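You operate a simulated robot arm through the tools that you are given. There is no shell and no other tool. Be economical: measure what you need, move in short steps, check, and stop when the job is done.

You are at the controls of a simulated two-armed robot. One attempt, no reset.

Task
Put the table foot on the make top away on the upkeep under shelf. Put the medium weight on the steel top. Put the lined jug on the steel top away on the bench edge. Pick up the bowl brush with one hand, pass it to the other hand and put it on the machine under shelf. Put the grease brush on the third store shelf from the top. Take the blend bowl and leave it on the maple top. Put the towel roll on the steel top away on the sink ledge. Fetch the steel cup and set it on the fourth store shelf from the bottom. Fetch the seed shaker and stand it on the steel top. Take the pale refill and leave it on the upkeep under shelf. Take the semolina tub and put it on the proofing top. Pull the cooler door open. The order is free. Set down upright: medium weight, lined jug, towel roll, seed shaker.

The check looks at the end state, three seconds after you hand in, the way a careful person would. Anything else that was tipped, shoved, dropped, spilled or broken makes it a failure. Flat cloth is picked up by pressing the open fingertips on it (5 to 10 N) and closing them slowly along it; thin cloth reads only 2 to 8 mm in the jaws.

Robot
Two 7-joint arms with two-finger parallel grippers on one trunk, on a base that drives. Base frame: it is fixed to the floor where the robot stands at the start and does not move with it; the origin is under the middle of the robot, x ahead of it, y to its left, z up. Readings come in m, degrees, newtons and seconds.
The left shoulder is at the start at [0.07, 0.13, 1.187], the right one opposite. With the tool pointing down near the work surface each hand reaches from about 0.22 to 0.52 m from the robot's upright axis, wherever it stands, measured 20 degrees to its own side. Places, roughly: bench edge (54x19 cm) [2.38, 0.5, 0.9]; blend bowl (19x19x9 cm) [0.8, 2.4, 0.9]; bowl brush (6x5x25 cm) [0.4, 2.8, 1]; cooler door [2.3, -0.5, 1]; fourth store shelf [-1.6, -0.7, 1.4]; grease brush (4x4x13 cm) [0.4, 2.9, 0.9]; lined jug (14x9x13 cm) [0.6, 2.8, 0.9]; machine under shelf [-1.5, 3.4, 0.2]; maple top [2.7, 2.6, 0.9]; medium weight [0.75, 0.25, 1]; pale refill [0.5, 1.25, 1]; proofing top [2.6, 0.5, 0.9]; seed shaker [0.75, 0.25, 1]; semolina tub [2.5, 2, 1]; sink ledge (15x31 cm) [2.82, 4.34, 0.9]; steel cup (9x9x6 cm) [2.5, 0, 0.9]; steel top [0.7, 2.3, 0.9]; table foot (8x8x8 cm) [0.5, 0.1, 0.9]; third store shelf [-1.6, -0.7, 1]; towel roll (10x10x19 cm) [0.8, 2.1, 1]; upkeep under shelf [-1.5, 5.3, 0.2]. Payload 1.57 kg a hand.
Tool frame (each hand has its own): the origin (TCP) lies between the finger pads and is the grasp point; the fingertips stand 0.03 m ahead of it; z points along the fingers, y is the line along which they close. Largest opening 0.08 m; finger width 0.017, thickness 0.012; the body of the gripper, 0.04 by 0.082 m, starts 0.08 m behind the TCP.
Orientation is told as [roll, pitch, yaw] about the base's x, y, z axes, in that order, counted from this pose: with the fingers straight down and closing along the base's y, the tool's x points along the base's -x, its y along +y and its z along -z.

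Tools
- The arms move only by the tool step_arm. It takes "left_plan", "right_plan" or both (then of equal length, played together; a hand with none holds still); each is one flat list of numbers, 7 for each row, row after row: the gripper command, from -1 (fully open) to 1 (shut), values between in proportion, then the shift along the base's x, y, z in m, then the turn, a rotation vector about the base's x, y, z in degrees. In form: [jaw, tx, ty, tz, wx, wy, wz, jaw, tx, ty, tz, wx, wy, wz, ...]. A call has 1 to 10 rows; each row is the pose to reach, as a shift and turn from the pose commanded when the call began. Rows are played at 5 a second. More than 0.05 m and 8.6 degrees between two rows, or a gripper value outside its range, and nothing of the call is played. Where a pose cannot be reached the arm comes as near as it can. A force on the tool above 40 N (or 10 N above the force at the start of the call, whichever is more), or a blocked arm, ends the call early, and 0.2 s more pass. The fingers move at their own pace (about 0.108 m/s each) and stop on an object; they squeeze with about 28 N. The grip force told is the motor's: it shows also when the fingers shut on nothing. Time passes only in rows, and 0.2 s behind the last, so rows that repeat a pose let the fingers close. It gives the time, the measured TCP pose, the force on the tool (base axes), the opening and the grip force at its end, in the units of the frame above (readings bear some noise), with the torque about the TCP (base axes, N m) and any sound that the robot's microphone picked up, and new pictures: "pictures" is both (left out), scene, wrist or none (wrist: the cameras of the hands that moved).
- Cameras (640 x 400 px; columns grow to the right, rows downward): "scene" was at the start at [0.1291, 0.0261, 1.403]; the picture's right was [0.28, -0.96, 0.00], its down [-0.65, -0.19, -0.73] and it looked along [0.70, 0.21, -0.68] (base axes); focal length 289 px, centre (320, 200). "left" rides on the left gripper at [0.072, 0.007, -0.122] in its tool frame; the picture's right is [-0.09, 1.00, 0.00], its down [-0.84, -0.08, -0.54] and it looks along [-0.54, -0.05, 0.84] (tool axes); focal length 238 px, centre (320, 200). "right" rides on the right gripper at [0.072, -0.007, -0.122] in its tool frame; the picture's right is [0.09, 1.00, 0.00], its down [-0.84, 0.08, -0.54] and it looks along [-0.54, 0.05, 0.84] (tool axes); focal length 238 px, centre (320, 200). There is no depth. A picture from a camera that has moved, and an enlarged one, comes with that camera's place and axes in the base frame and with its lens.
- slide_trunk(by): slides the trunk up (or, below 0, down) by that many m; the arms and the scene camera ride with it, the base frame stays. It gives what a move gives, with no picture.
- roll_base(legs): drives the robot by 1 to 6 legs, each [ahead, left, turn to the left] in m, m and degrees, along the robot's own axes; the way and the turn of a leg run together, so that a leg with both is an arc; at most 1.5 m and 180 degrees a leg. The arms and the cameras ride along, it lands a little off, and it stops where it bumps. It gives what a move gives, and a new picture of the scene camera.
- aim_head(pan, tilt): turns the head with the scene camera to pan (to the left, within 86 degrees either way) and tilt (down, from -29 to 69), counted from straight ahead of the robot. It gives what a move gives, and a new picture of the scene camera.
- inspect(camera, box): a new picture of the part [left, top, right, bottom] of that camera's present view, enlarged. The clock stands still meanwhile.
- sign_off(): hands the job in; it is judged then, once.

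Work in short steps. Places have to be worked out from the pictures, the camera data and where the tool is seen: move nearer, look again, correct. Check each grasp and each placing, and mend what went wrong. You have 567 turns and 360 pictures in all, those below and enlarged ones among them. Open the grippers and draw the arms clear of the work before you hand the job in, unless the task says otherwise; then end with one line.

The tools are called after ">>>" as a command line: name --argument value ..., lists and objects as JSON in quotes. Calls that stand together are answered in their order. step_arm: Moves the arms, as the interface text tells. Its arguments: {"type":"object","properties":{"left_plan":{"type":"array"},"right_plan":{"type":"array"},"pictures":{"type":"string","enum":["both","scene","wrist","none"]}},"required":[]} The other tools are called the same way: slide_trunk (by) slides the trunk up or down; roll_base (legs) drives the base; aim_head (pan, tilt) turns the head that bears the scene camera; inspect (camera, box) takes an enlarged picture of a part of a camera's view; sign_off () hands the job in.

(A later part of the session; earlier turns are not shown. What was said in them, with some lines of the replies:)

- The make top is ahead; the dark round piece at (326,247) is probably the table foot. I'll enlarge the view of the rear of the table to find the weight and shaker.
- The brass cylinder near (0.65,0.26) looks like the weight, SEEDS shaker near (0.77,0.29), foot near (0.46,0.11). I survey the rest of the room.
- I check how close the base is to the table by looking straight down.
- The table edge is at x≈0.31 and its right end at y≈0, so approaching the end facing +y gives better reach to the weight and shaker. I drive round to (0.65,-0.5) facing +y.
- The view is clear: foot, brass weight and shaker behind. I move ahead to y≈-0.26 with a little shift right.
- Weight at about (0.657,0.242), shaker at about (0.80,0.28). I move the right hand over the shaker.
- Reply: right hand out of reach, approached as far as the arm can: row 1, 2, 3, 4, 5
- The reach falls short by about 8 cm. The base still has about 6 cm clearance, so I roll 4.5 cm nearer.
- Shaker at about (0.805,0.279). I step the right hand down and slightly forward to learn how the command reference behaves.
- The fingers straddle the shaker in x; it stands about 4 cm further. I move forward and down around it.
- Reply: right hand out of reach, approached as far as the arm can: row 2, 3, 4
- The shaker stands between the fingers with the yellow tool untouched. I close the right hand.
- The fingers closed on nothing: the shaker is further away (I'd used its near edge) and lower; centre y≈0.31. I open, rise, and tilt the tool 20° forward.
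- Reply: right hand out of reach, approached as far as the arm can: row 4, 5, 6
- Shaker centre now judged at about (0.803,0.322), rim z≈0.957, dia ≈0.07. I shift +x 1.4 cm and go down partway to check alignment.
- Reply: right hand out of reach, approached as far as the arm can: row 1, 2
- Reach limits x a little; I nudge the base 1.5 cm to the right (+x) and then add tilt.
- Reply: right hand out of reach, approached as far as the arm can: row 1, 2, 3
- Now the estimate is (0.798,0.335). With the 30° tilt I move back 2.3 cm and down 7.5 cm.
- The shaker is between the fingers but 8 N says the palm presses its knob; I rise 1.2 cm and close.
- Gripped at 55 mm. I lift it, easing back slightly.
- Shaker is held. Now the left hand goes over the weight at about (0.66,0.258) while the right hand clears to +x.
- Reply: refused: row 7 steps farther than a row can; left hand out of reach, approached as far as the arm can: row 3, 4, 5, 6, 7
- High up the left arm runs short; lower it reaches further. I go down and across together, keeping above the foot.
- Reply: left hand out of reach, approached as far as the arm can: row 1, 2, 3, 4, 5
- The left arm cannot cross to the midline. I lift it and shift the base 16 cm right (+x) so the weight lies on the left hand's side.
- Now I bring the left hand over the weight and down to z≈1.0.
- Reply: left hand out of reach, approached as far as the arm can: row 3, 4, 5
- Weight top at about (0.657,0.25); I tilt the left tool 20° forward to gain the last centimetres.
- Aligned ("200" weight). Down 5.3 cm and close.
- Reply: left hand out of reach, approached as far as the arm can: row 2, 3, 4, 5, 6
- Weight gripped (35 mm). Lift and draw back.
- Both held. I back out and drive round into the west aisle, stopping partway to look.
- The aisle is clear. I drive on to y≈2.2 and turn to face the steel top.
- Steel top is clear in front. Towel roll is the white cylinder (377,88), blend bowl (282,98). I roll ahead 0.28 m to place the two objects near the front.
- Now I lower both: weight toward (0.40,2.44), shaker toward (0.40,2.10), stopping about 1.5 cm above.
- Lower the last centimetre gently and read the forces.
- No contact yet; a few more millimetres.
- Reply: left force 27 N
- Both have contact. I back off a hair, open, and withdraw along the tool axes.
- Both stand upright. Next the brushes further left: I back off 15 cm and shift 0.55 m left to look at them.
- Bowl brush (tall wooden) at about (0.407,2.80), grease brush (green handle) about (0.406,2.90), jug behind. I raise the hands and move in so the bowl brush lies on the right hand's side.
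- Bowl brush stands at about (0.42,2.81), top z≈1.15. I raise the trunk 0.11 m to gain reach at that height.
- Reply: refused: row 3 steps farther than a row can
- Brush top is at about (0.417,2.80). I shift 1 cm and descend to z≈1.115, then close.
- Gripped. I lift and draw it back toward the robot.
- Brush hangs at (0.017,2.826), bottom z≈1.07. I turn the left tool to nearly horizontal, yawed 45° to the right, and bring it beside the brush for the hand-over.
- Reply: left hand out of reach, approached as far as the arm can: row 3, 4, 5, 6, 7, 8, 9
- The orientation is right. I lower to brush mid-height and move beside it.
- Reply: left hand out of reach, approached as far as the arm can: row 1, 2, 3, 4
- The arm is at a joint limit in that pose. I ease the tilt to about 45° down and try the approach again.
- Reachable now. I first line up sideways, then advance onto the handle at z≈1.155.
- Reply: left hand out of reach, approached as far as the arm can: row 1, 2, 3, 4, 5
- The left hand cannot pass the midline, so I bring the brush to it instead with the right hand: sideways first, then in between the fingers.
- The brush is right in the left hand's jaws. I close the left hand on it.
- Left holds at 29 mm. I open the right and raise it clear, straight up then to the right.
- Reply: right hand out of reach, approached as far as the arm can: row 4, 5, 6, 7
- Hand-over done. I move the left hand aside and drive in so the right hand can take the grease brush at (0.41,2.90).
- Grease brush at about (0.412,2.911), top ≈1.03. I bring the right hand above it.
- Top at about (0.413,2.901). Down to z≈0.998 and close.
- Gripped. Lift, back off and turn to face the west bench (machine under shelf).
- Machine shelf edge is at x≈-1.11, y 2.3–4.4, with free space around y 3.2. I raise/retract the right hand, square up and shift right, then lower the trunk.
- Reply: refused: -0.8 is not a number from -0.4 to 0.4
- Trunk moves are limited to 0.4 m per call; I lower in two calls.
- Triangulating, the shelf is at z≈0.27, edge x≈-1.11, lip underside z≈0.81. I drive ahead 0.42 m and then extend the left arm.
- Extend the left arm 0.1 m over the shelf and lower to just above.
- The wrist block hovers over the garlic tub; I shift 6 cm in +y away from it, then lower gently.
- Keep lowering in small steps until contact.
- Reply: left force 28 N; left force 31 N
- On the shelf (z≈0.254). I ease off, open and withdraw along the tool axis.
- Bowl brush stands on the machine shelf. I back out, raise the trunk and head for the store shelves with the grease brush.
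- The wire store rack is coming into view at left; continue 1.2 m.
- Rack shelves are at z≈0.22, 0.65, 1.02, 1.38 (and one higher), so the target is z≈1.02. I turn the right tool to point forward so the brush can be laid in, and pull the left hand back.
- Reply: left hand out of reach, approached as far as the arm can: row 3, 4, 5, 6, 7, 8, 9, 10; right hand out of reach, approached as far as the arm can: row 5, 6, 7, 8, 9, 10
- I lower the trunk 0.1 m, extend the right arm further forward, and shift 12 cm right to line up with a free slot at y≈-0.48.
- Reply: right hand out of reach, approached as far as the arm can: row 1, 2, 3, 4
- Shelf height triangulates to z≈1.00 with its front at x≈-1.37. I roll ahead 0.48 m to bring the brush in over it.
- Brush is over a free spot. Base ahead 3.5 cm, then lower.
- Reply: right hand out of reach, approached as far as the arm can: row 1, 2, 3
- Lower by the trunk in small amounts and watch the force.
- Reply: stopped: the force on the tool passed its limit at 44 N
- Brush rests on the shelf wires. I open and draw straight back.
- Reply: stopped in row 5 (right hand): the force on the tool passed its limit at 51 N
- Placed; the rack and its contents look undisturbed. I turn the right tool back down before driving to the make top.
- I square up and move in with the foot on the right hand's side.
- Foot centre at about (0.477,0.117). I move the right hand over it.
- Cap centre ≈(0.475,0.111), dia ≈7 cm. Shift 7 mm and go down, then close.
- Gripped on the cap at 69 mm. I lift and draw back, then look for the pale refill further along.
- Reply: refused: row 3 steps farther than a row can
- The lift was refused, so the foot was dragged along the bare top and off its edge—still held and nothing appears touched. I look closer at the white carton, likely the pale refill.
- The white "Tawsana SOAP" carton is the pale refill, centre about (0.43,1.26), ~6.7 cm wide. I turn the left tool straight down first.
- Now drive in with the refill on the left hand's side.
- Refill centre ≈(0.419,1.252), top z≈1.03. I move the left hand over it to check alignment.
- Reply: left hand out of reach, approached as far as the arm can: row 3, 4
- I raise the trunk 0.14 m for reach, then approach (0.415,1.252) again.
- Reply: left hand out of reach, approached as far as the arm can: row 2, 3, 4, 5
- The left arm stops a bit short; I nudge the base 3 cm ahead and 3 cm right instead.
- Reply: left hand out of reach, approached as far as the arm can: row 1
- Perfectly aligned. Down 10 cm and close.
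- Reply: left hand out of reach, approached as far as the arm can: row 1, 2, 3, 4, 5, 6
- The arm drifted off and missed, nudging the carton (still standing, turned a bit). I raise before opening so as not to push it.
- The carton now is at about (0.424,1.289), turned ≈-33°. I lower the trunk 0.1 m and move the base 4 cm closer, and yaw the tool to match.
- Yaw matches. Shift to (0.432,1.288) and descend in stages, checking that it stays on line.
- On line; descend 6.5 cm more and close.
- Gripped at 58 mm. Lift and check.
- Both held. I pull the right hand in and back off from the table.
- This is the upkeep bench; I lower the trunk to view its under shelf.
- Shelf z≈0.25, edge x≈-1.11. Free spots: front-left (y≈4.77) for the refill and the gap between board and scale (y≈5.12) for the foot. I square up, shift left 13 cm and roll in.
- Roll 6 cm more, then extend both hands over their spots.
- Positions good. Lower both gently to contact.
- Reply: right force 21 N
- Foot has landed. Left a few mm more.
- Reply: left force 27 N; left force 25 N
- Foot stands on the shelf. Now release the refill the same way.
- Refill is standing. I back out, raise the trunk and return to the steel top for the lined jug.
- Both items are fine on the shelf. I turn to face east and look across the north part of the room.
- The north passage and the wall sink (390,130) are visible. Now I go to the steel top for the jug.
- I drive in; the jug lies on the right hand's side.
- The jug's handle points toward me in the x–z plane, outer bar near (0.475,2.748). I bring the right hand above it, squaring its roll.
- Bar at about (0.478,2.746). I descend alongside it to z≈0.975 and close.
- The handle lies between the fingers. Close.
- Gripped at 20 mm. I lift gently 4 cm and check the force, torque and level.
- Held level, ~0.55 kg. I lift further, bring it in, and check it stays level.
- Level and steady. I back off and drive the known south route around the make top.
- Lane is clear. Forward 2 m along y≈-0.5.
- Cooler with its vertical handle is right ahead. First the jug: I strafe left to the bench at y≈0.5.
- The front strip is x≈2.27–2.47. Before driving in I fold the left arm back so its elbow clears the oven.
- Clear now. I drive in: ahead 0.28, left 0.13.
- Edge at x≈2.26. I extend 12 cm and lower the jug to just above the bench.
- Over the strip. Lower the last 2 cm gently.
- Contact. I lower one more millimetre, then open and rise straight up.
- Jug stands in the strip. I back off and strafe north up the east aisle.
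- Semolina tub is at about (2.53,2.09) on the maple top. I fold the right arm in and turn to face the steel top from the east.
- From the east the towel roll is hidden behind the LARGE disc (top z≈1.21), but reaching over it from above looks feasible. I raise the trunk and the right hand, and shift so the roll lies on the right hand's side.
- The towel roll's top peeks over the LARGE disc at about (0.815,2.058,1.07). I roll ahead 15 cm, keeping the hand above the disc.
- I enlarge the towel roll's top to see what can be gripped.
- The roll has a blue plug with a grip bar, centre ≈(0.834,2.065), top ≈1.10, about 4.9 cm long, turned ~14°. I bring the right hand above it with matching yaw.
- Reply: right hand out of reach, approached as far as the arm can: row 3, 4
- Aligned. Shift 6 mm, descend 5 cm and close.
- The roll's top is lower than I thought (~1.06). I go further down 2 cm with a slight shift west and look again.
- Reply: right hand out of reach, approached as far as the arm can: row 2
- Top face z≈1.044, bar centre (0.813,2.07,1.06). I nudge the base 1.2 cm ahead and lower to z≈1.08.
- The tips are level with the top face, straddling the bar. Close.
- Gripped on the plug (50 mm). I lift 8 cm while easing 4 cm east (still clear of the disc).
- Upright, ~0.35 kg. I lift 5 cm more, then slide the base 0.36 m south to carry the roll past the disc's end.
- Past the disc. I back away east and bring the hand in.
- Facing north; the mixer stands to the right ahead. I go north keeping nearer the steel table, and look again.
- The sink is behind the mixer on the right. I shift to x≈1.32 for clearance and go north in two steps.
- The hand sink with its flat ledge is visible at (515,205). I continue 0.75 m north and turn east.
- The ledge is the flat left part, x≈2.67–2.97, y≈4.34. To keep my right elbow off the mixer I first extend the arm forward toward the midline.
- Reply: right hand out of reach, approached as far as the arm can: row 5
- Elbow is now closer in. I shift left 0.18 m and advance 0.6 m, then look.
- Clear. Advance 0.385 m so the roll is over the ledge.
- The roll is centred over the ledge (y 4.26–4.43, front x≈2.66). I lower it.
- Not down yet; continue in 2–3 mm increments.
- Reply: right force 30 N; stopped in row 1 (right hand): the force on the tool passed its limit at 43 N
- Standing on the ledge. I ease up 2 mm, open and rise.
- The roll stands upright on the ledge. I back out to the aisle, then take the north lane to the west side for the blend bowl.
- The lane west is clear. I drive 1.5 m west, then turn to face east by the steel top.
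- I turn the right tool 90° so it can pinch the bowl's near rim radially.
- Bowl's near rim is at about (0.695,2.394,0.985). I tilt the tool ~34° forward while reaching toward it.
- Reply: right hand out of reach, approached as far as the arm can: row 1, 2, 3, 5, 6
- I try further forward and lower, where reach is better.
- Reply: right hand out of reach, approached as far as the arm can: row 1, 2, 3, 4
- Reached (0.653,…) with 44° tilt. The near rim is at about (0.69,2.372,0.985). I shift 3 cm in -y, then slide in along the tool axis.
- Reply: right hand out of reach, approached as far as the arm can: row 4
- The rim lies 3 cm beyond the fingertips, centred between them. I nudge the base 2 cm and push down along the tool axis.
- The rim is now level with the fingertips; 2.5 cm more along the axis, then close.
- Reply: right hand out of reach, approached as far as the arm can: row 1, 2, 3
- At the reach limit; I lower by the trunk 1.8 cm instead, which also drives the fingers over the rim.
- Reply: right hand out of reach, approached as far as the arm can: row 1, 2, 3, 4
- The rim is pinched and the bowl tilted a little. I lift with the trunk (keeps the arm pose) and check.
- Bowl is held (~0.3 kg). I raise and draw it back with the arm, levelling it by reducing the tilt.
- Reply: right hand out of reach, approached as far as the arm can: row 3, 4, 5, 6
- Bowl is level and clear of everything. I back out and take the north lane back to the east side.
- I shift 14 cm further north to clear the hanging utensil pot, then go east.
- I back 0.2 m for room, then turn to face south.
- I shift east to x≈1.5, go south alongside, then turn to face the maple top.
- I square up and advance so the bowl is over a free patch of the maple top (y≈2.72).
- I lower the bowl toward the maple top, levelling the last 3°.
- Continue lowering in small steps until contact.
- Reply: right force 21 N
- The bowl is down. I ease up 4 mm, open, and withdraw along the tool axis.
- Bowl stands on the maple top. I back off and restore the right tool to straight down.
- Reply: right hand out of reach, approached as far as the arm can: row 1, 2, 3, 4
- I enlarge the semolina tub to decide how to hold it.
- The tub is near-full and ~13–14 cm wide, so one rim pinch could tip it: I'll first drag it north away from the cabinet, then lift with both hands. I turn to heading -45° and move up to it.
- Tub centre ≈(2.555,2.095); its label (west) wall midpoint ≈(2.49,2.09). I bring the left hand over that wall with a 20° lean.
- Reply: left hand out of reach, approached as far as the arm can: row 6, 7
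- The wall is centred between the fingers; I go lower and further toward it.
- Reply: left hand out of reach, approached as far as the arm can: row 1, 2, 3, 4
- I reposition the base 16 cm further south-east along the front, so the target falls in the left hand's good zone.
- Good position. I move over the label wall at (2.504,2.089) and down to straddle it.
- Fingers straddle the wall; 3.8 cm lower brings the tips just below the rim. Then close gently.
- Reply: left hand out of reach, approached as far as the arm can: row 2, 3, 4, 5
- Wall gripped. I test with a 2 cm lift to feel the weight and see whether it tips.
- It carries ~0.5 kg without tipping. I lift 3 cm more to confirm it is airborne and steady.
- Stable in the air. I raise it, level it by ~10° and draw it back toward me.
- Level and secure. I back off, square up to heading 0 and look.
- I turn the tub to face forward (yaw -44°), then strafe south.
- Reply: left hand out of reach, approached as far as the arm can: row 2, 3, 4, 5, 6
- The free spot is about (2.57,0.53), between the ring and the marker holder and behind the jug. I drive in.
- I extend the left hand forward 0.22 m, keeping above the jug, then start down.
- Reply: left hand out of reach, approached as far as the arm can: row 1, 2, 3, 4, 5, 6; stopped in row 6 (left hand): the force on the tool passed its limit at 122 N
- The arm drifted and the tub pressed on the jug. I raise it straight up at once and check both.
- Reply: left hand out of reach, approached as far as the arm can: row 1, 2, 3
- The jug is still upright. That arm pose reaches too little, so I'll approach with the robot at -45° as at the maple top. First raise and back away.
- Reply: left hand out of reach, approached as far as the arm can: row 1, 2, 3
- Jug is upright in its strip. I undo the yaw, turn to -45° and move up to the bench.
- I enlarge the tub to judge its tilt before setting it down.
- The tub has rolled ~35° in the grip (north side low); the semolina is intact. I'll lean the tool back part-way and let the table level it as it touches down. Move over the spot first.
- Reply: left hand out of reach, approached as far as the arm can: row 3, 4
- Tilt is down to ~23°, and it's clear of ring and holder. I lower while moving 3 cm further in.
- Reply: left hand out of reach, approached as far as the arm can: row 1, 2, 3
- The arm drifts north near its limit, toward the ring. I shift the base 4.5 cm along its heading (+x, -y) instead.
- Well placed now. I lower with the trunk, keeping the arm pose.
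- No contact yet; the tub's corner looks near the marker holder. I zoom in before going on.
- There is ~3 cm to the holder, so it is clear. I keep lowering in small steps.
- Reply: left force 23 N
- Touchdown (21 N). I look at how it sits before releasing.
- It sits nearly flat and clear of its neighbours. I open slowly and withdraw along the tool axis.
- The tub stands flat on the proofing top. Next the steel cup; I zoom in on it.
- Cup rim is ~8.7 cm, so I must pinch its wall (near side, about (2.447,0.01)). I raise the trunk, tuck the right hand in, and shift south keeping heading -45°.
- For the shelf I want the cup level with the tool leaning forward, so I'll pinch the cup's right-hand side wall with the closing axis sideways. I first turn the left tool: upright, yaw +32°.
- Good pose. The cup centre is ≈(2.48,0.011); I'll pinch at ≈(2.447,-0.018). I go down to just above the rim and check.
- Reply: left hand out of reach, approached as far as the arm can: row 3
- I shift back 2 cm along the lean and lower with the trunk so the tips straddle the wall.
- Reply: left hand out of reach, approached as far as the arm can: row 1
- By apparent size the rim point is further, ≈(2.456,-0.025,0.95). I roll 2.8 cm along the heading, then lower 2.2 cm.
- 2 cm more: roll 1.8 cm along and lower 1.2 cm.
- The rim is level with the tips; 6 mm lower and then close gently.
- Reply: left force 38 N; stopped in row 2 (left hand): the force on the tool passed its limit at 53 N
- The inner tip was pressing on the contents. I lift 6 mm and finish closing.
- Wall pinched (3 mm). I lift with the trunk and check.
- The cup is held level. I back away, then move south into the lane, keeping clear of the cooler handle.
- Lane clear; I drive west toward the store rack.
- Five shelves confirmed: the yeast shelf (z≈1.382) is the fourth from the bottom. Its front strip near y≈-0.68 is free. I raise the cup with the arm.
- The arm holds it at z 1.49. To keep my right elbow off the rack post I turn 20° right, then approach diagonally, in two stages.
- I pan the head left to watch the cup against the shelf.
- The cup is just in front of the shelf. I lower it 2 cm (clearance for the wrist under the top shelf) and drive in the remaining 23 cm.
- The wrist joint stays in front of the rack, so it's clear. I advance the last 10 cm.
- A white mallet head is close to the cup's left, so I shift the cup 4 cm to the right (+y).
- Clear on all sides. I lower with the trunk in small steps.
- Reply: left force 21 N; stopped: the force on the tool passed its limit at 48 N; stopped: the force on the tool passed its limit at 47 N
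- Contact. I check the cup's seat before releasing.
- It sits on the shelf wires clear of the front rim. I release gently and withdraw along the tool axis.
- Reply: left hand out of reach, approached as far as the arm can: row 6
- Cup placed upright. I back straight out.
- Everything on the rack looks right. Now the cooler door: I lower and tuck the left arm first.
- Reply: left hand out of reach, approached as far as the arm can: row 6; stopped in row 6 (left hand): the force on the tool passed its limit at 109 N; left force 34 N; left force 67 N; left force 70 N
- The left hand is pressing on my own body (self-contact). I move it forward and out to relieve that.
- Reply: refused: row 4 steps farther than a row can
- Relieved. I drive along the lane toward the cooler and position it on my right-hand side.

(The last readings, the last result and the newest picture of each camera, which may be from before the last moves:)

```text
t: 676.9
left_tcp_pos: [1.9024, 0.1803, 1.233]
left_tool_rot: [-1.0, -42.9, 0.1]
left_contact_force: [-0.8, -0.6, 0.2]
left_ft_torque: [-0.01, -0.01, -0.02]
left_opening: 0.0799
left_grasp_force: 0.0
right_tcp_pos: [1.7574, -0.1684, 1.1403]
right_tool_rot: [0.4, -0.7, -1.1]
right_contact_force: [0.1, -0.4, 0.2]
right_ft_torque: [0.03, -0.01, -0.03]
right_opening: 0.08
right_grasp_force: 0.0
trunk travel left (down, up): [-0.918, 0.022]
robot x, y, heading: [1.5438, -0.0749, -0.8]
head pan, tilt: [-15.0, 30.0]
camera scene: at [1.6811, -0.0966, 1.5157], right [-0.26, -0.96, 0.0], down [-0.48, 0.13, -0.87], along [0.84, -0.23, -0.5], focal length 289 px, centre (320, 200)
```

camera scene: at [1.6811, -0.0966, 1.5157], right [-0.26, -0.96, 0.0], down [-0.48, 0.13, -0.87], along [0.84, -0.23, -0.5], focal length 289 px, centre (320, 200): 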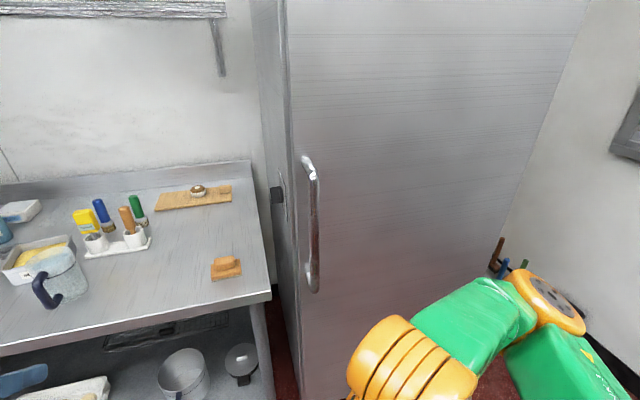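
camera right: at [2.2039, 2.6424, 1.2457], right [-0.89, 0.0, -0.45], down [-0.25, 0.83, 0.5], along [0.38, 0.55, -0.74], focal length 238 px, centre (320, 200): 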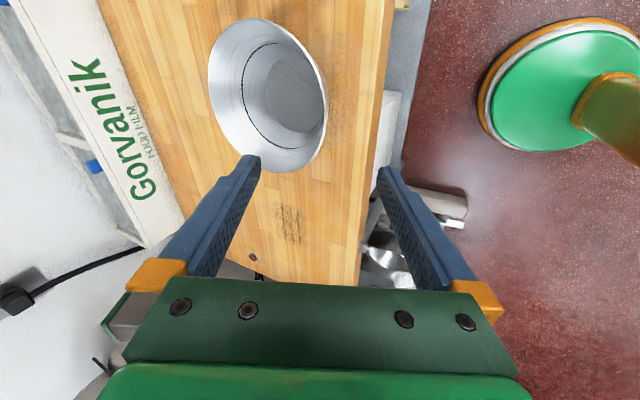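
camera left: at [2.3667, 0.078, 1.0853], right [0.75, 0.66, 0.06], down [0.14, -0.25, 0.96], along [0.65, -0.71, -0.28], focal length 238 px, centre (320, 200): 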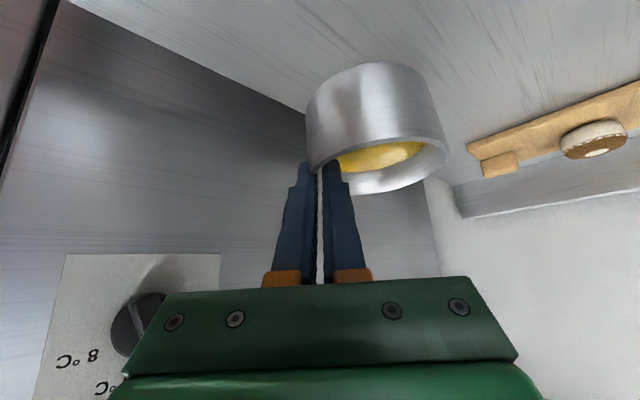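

Triangulating from three views, the handle bar is at about (2.186,-0.224), z 0.98–1.30. I lean the right tool 40° forward and extend it toward the bar.

>>> step_arm --right_plan '[-1, 0.03, -0.01, 0, 0, -8, 0, -1, 0.06, -0.02, 0, 0, -16, 0, -1, 0.09, -0.03, 0, 0, -24, 0, -1, 0.12, -0.04, 0, 0, -32, 0, -1, 0.15, -0.05, -0.005, 0, -40, 0, -1, 0.17, -0.055, -0.01, 0, -40, 0]' --pictures "none"

>>> roll_base --legs '[[0.14, 0, 0.8]]'

>>> step_arm --right_plan '[-1, 0, 0, 0, 0, 0, 0]' --pictures "wrist"

```text
t: 678.3
left_tcp_pos: [1.9027, 0.1803, 1.2338]
left_tool_rot: [-1.1, -43.0, 0.2]
left_contact_force: [-0.7, 0.8, 0.1]
left_ft_torque: [-0.01, -0.04, 0.05]
left_opening: 0.0801
left_grasp_force: 0.1
right_tcp_pos: [1.9264, -0.2244, 1.1306]
right_tool_rot: [1.2, -40.8, -1.4]
right_contact_force: [-0.2, 1.0, 0.1]
right_ft_torque: [-0.01, -0.02, -0.01]
right_opening: 0.08
right_grasp_force: 0.1
right hand out of reach, approached as far as the arm can: row 2, 3, 4, 5
trunk travel left (down, up): [-0.918, 0.022]
robot x, y, heading: [1.5451, -0.0751, -0.3]
head pan, tilt: [-15.0, 30.0]
```

```text
t: 679.6
left_tcp_pos: [2.0311, 0.1859, 1.2359]
left_tool_rot: [-1.1, -43.1, 0.9]
left_contact_force: [0.5, 0.0, 0.1]
left_ft_torque: [0.0, 0.05, 0.0]
left_opening: 0.08
left_grasp_force: 0.0
right_tcp_pos: [2.0612, -0.218, 1.1323]
right_tool_rot: [1.3, -40.9, -0.7]
right_contact_force: [-0.5, 0.0, 0.4]
right_ft_torque: [-0.02, -0.02, 0.01]
right_opening: 0.0801
right_grasp_force: 0.0
trunk travel left (down, up): [-0.918, 0.022]
robot x, y, heading: [1.6821, -0.0779, 0.4]
head pan, tilt: [-15.0, 30.0]
camera scene: at [1.8133, -0.095, 1.5162], right [-0.25, -0.97, 0.0], down [-0.48, 0.13, -0.87], along [0.84, -0.22, -0.5], focal length 289 px, centre (320, 200)
```

scene: 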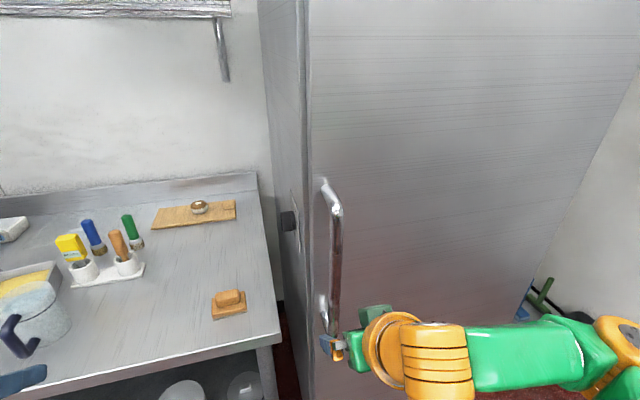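

```text
t: 680.0
left_tcp_pos: [2.0369, 0.1857, 1.232]
left_tool_rot: [-1.1, -42.9, 0.9]
left_contact_force: [0.0, -0.7, -0.4]
left_ft_torque: [0.01, 0.0, 0.03]
left_opening: 0.08
left_grasp_force: 0.1
right_tcp_pos: [2.0666, -0.2181, 1.1306]
right_tool_rot: [1.3, -40.6, -0.7]
right_contact_force: [1.2, 0.9, -0.5]
right_ft_torque: [0.02, -0.03, 0.01]
right_opening: 0.0802
right_grasp_force: 0.0
trunk travel left (down, up): [-0.918, 0.022]
robot x, y, heading: [1.6822, -0.0735, 0.4]
head pan, tilt: [-15.0, 30.0]
camera right: at [1.9324, -0.2253, 1.1761], right [-0.07, 1.0, -0.04], down [0.28, 0.06, 0.96], along [0.96, 0.06, -0.29], focal length 238 px, centre (320, 200)
```

right: 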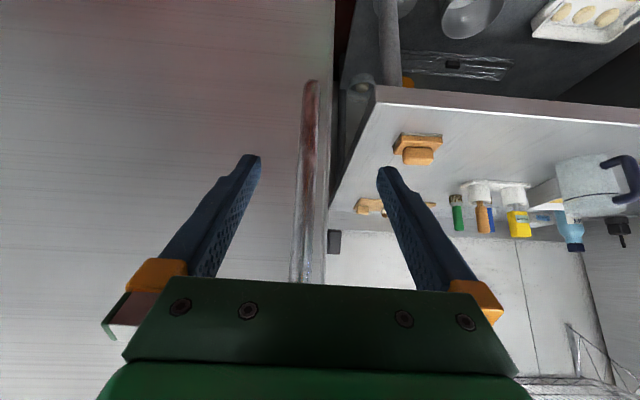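

The bar lies between the fingers' planes. I roll ahead 11 cm to take it in.

>>> roll_base --legs '[[0.112, -0.006, 0]]'

>>> step_arm --right_plan '[-1, 0, 0, 0, 0, 0, 0]' --pictures "wrist"

```text
t: 681.2
left_tcp_pos: [2.1396, 0.1808, 1.2362]
left_tool_rot: [-1.2, -43.1, 1.0]
left_contact_force: [-0.5, -0.3, -0.8]
left_ft_torque: [0.01, 0.01, 0.0]
left_opening: 0.0797
left_grasp_force: 0.0
right_tcp_pos: [2.1713, -0.2218, 1.1322]
right_tool_rot: [1.2, -40.9, -0.5]
right_contact_force: [-0.2, -0.5, -0.3]
right_ft_torque: [0.01, -0.01, 0.02]
right_opening: 0.08
right_grasp_force: 0.1
trunk travel left (down, up): [-0.918, 0.022]
robot x, y, heading: [1.7886, -0.0783, 0.7]
head pan, tilt: [-15.0, 30.0]
camera scene: at [1.9221, -0.0994, 1.5163], right [-0.25, -0.97, 0.0], down [-0.48, 0.12, -0.87], along [0.84, -0.22, -0.5], focal length 289 px, centre (320, 200)
```

scene: 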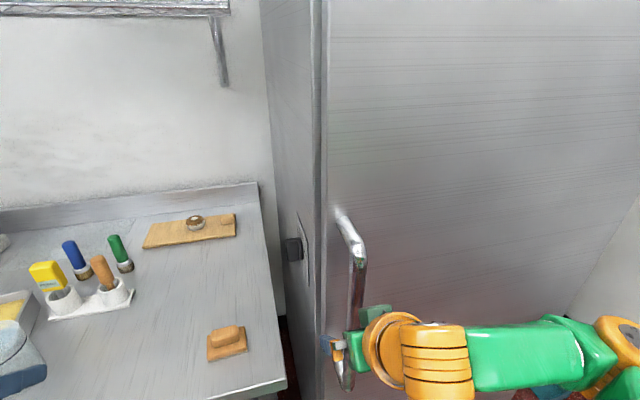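

```text
t: 681.6
left_tcp_pos: [2.1467, 0.1803, 1.2322]
left_tool_rot: [-1.1, -43.0, 1.0]
left_contact_force: [0.1, 0.1, 0.1]
left_ft_torque: [-0.02, -0.01, 0.01]
left_opening: 0.0801
left_grasp_force: 0.1
right_tcp_pos: [2.1764, -0.2219, 1.1315]
right_tool_rot: [1.4, -40.6, -0.7]
right_contact_force: [-0.5, 0.2, 0.4]
right_ft_torque: [0.01, -0.02, -0.01]
right_opening: 0.0801
right_grasp_force: 0.1
trunk travel left (down, up): [-0.918, 0.022]
robot x, y, heading: [1.7943, -0.0788, 0.7]
head pan, tilt: [-15.0, 30.0]
camera right: at [2.043, -0.2301, 1.176], right [-0.07, 1.0, -0.04], down [0.28, 0.06, 0.96], along [0.96, 0.06, -0.29], focal length 238 px, centre (320, 200)
```

right: 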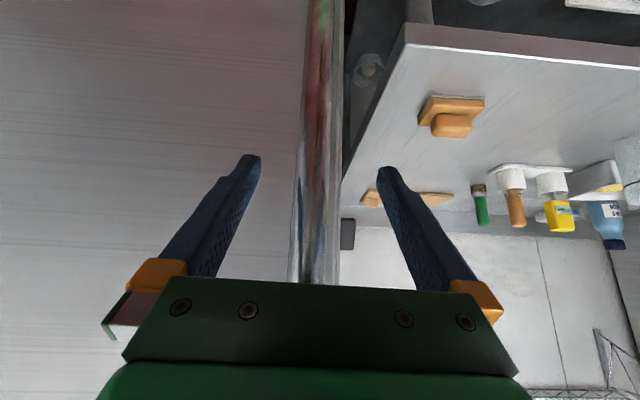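

The bar is between the pads. Close.

>>> step_arm --right_plan '[0.2, 0, 0, 0, 0, 0, 0, 1, 0, 0, 0, 0, 0, 0, 1, 0, 0, 0, 0, 0, 0]' --pictures "wrist"

```text
t: 682.4
left_tcp_pos: [2.1443, 0.176, 1.234]
left_tool_rot: [-0.7, -43.0, 0.8]
left_contact_force: [-0.3, -0.2, 0.5]
left_ft_torque: [-0.01, 0.0, 0.05]
left_opening: 0.0801
left_grasp_force: 0.1
right_tcp_pos: [2.1744, -0.2274, 1.1304]
right_tool_rot: [1.5, -40.9, -0.9]
right_contact_force: [0.9, -9.9, 5.7]
right_ft_torque: [-0.51, -0.1, -0.47]
right_opening: 0.0237
right_grasp_force: 35.6
trunk travel left (down, up): [-0.918, 0.022]
robot x, y, heading: [1.7922, -0.0795, 0.5]
head pan, tilt: [-15.0, 30.0]
camera right: at [2.0411, -0.2351, 1.176], right [-0.07, 1.0, -0.04], down [0.28, 0.06, 0.96], along [0.96, 0.06, -0.28], focal length 238 px, centre (320, 200)
```

right: 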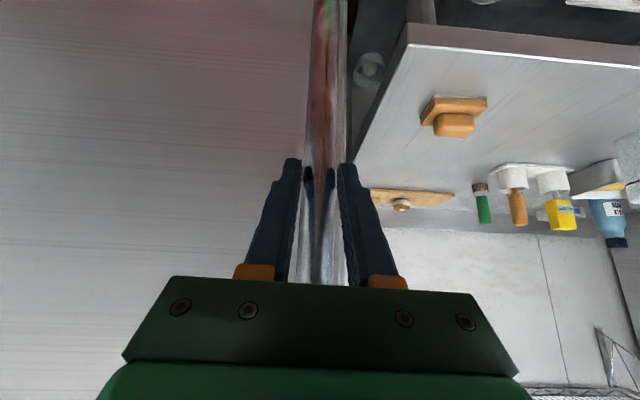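

Gripped at 24 mm. I pull the door with the base: first 10 cm.

>>> roll_base --legs '[[-0.1, -0.008, 0]]'

```text
t: 684.0
left_tcp_pos: [2.0492, 0.1605, 1.2349]
left_tool_rot: [-0.5, -42.8, 0.2]
left_contact_force: [-0.1, -0.6, 0.3]
left_ft_torque: [-0.01, -0.04, -0.01]
left_opening: 0.0802
left_grasp_force: 0.1
right_tcp_pos: [2.0784, -0.2471, 1.1288]
right_tool_rot: [1.1, -40.7, -1.8]
right_contact_force: [4.4, -20.5, -4.8]
right_ft_torque: [-0.5, 0.53, -0.7]
right_opening: 0.0236
right_grasp_force: 36.2
trunk travel left (down, up): [-0.918, 0.022]
robot x, y, heading: [1.6896, -0.094, 0.3]
head pan, tilt: [-15.0, 30.0]
stopped in leg 1: the force on the tool passed its limit at 42 N (the readings are from after the stop); the commanded pose is now the measured one
camera scene: at [1.8311, -0.121, 1.5148], right [-0.26, -0.97, -0.01], down [-0.49, 0.13, -0.86], along [0.84, -0.22, -0.5], focal length 289 px, centre (320, 200)
```

scene: 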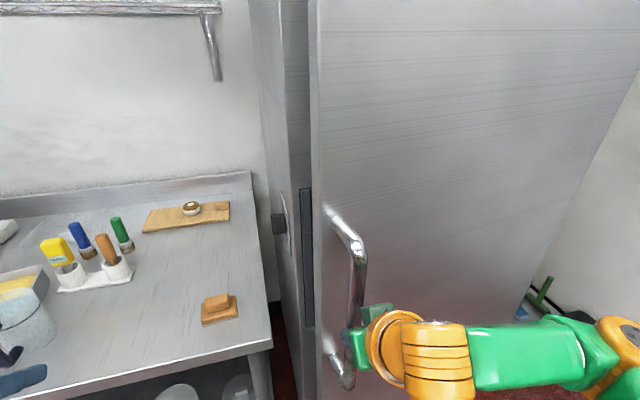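

The door is opening (≈10°). From the motion the hinge is near (2.30,-0.85), radius ≈0.635. I continue along that arc in small legs.

>>> roll_base --legs '[[-0.048, -0.03, 0], [-0.048, -0.03, 0]]'

>>> roll_base --legs '[[-0.046, -0.032, 0], [-0.044, -0.033, 0]]'

```text
t: 685.5
left_tcp_pos: [1.9527, 0.124, 1.2292]
left_tool_rot: [-2.1, -42.7, 1.7]
left_contact_force: [0.2, 0.6, 0.5]
left_ft_torque: [-0.06, 0.05, 0.0]
left_opening: 0.0799
left_grasp_force: 0.1
right_tcp_pos: [1.9845, -0.2836, 1.1366]
right_tool_rot: [0.2, -41.4, -0.6]
right_contact_force: [-6.0, 18.0, 7.9]
right_ft_torque: [0.34, -0.32, 0.19]
right_opening: 0.0237
right_grasp_force: 35.5
trunk travel left (down, up): [-0.918, 0.022]
robot x, y, heading: [1.5944, -0.1507, 0.3]
head pan, tilt: [-15.0, 30.0]
camera scene: at [1.7354, -0.1524, 1.5161], right [-0.25, -0.97, 0.01], down [-0.49, 0.11, -0.87], along [0.84, -0.23, -0.5], focal length 289 px, centre (320, 200)
```

scene: 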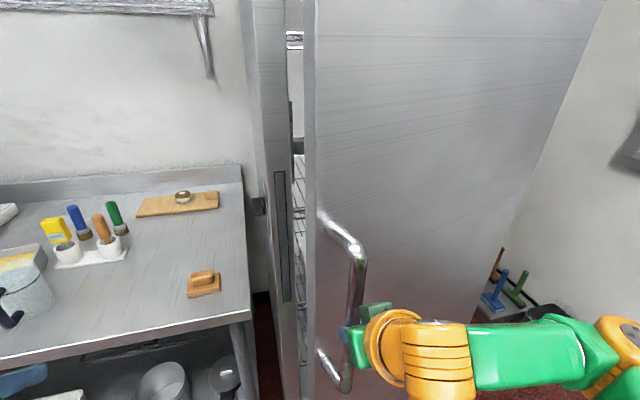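

```text
t: 686.6
left_tcp_pos: [1.8965, 0.0869, 1.2328]
left_tool_rot: [-1.8, -43.1, 1.6]
left_contact_force: [0.5, 0.0, -0.3]
left_ft_torque: [-0.02, 0.0, -0.01]
left_opening: 0.0801
left_grasp_force: 0.0
right_tcp_pos: [1.9274, -0.3134, 1.1364]
right_tool_rot: [1.2, -41.6, 0.1]
right_contact_force: [-10.4, 19.3, 5.9]
right_ft_torque: [0.12, -0.13, 0.76]
right_opening: 0.0235
right_grasp_force: 35.5
trunk travel left (down, up): [-0.918, 0.022]
robot x, y, heading: [1.5455, -0.1842, 0.7]
head pan, tilt: [-15.0, 30.0]
stopped in leg 1: the force on the tool passed its limit at 44 N (the readings are from after the stop); the commanded pose is now the measured one
camera scene: at [1.6779, -0.1914, 1.5166], right [-0.25, -0.97, 0.01], down [-0.48, 0.12, -0.87], along [0.84, -0.22, -0.49], focal length 289 px, centre (320, 200)
```

scene: 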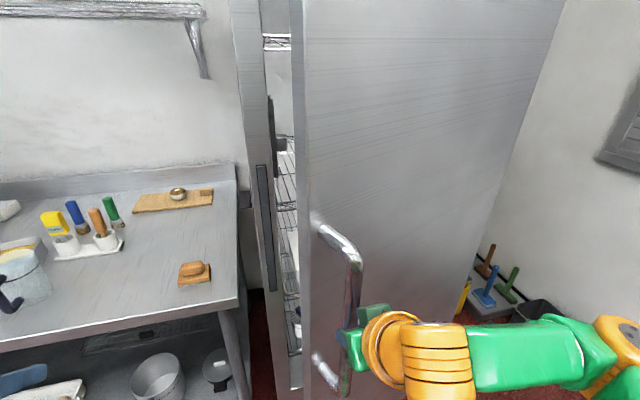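

Fitting the points gives the hinge at (2.26,-0.867), R≈0.645; now ≈23° open. I continue along the corrected arc.

>>> roll_base --legs '[[-0.044, -0.022, 0], [-0.042, -0.03, 0]]'

>>> roll_base --legs '[[-0.04, -0.037, 0], [-0.038, -0.039, 0]]'

```text
t: 688.1
left_tcp_pos: [1.8149, 0.0343, 1.2316]
left_tool_rot: [-1.7, -42.8, 1.6]
left_contact_force: [-0.2, 0.3, -0.6]
left_ft_torque: [-0.06, 0.02, -0.03]
left_opening: 0.08
left_grasp_force: 0.0
right_tcp_pos: [1.8488, -0.3683, 1.1353]
right_tool_rot: [1.0, -41.6, -0.4]
right_contact_force: [-1.1, 6.4, 15.6]
right_ft_torque: [-0.18, -0.45, -0.29]
right_opening: 0.0239
right_grasp_force: 35.9
trunk travel left (down, up): [-0.918, 0.022]
robot x, y, heading: [1.4582, -0.2364, 0.4]
head pan, tilt: [-15.0, 30.0]
camera scene: at [1.5993, -0.244, 1.5158], right [-0.25, -0.97, 0.01], down [-0.49, 0.12, -0.87], along [0.84, -0.22, -0.5], focal length 289 px, centre (320, 200)
```

scene: 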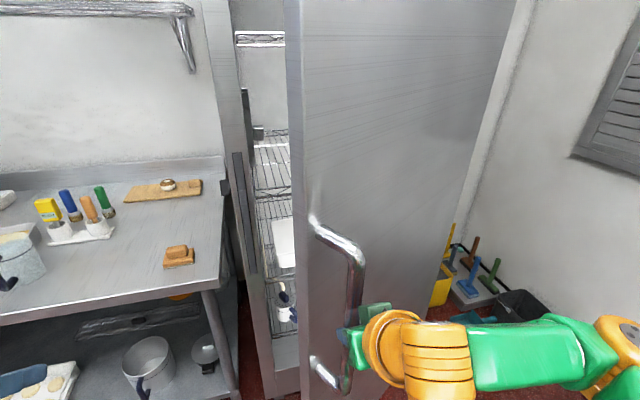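

```text
t: 689.6
left_tcp_pos: [1.7389, -0.0399, 1.2305]
left_tool_rot: [-1.9, -42.9, 1.9]
left_contact_force: [0.6, 0.6, 0.3]
left_ft_torque: [-0.08, 0.04, -0.06]
left_opening: 0.0799
left_grasp_force: 0.0
right_tcp_pos: [1.7718, -0.4429, 1.1374]
right_tool_rot: [1.0, -41.9, -0.4]
right_contact_force: [-9.7, 12.0, -8.8]
right_ft_torque: [-0.19, -0.18, -0.06]
right_opening: 0.024
right_grasp_force: 36.3
trunk travel left (down, up): [-0.918, 0.022]
robot x, y, heading: [1.3883, -0.3171, 0.4]
head pan, tilt: [-15.0, 30.0]
camera scene: at [1.5225, -0.318, 1.5156], right [-0.25, -0.97, 0.01], down [-0.49, 0.11, -0.87], along [0.84, -0.22, -0.5], focal length 289 px, centre (320, 200)
```

scene: 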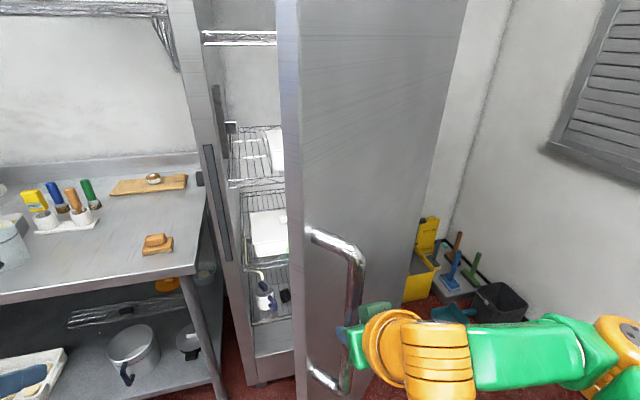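

About 42° open. Two more stages along the arc in one call.

>>> roll_base --legs '[[-0.035, -0.046, 0], [-0.033, -0.048, 0], [-0.026, -0.05, 0], [-0.022, -0.051, 0]]'

```text
t: 692.2
left_tcp_pos: [1.6207, -0.2381, 1.2327]
left_tool_rot: [-1.5, -43.0, 1.4]
left_contact_force: [0.5, 0.9, -0.6]
left_ft_torque: [-0.01, 0.03, -0.03]
left_opening: 0.0797
left_grasp_force: 0.0
right_tcp_pos: [1.6551, -0.6421, 1.1384]
right_tool_rot: [1.4, -42.2, -0.8]
right_contact_force: [-3.8, 2.9, 5.8]
right_ft_torque: [-0.63, -0.13, -0.29]
right_opening: 0.0239
right_grasp_force: 35.9
trunk travel left (down, up): [-0.918, 0.022]
robot x, y, heading: [1.2682, -0.5096, 0.7]
head pan, tilt: [-15.0, 30.0]
camera scene: at [1.4034, -0.5175, 1.5162], right [-0.25, -0.97, 0.01], down [-0.48, 0.12, -0.87], along [0.84, -0.22, -0.5], focal length 289 px, centre (320, 200)
```

scene: 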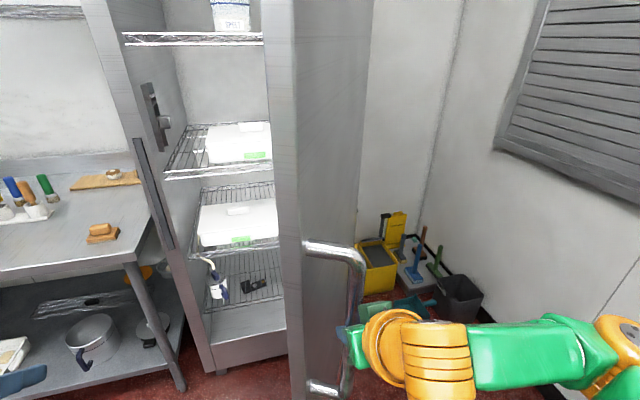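

About 62° open. One more stretch to ~73°, then release.

>>> roll_base --legs '[[-0.018, -0.055, 0], [-0.013, -0.056, 0]]'

>>> step_arm --right_plan '[0.3, 0, 0, 0, 0, 0, 0, -1, 0, 0, 0, 0, 0, 0, -1, 0, 0, 0, 0, 0, 0, -1, 0, 0, 0, 0, 0, 0]' --pictures "wrist"

```text
t: 693.7
left_tcp_pos: [1.59, -0.3455, 1.2319]
left_tool_rot: [-1.8, -43.0, 1.7]
left_contact_force: [0.0, 1.2, -0.2]
left_ft_torque: [-0.02, 0.0, -0.03]
left_opening: 0.0801
left_grasp_force: 0.1
right_tcp_pos: [1.624, -0.7494, 1.1382]
right_tool_rot: [1.3, -42.0, -0.4]
right_contact_force: [-6.4, 4.0, -0.2]
right_ft_torque: [-0.73, -0.17, -0.26]
right_opening: 0.0242
right_grasp_force: 35.6
trunk travel left (down, up): [-0.918, 0.022]
robot x, y, heading: [1.2356, -0.6209, 0.6]
head pan, tilt: [-15.0, 30.0]
camera scene: at [1.373, -0.625, 1.5159], right [-0.25, -0.97, 0.01], down [-0.48, 0.12, -0.87], along [0.84, -0.22, -0.5], focal length 289 px, centre (320, 200)
```

scene: 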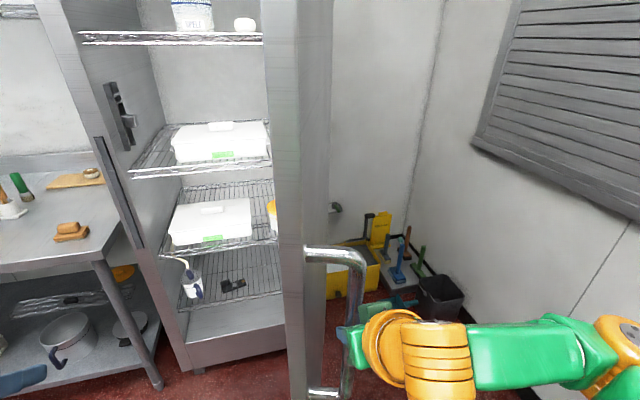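

```text
t: 694.7
left_tcp_pos: [1.5915, -0.3556, 1.2326]
left_tool_rot: [-1.0, -42.9, 1.3]
left_contact_force: [-0.3, -0.5, 0.2]
left_ft_torque: [-0.01, 0.0, -0.01]
left_opening: 0.0802
left_grasp_force: 0.1
right_tcp_pos: [1.6261, -0.7591, 1.1357]
right_tool_rot: [2.0, -41.8, -1.0]
right_contact_force: [-1.5, -0.3, 0.1]
right_ft_torque: [0.0, 0.02, 0.04]
right_opening: 0.0797
right_grasp_force: 0.0
trunk travel left (down, up): [-0.918, 0.022]
robot x, y, heading: [1.2362, -0.6168, 0.5]
head pan, tilt: [-15.0, 30.0]
camera right: at [1.4917, -0.7673, 1.1785], right [-0.07, 1.0, -0.04], down [0.26, 0.05, 0.96], along [0.96, 0.06, -0.26], focal length 238 px, centre (320, 200)
```

right: 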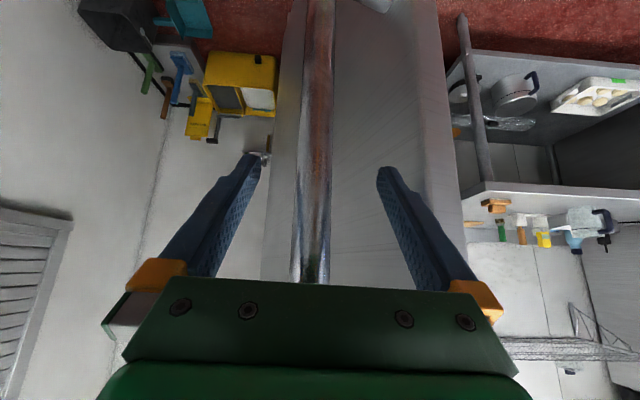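

Released. I back straight out along the panel and check that the door stays open.

>>> roll_base --legs '[[-0.35, 0, 0]]'

```text
t: 697.0
left_tcp_pos: [1.2413, -0.3578, 1.2319]
left_tool_rot: [-1.1, -42.7, 1.8]
left_contact_force: [0.6, -0.8, 0.3]
left_ft_torque: [-0.01, -0.01, -0.05]
left_opening: 0.0799
left_grasp_force: 0.1
right_tcp_pos: [1.2801, -0.76, 1.1355]
right_tool_rot: [1.9, -41.8, -0.3]
right_contact_force: [-0.8, -0.3, -0.8]
right_ft_torque: [0.02, 0.0, 0.02]
right_opening: 0.0801
right_grasp_force: 0.0
trunk travel left (down, up): [-0.918, 0.022]
robot x, y, heading: [0.8857, -0.6246, 1.4]
head pan, tilt: [-15.0, 30.0]
camera scene: at [1.0289, -0.6416, 1.5153], right [-0.24, -0.97, 0.0], down [-0.49, 0.12, -0.86], along [0.84, -0.2, -0.5], focal length 289 px, centre (320, 200)
```

scene: 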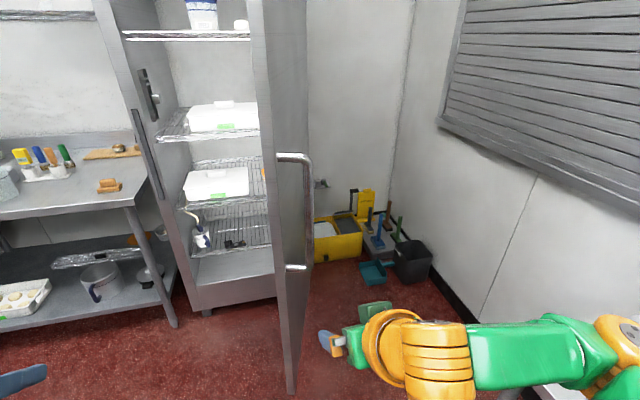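

The door stays open about 73°, both grippers are open and the arms are clear of the work. All twelve placements were checked as they were done, so I hand in.

>>> sign_off

```text
The job is handed in.
```

I did all twelve jobs and handed in: the items are in their places, the jug, weight, roll and shaker stand upright, and the cooler door is open about 73°; on the way the semolina tub knocked the jug once and the table foot slid along the bare make top, with no harm seen.
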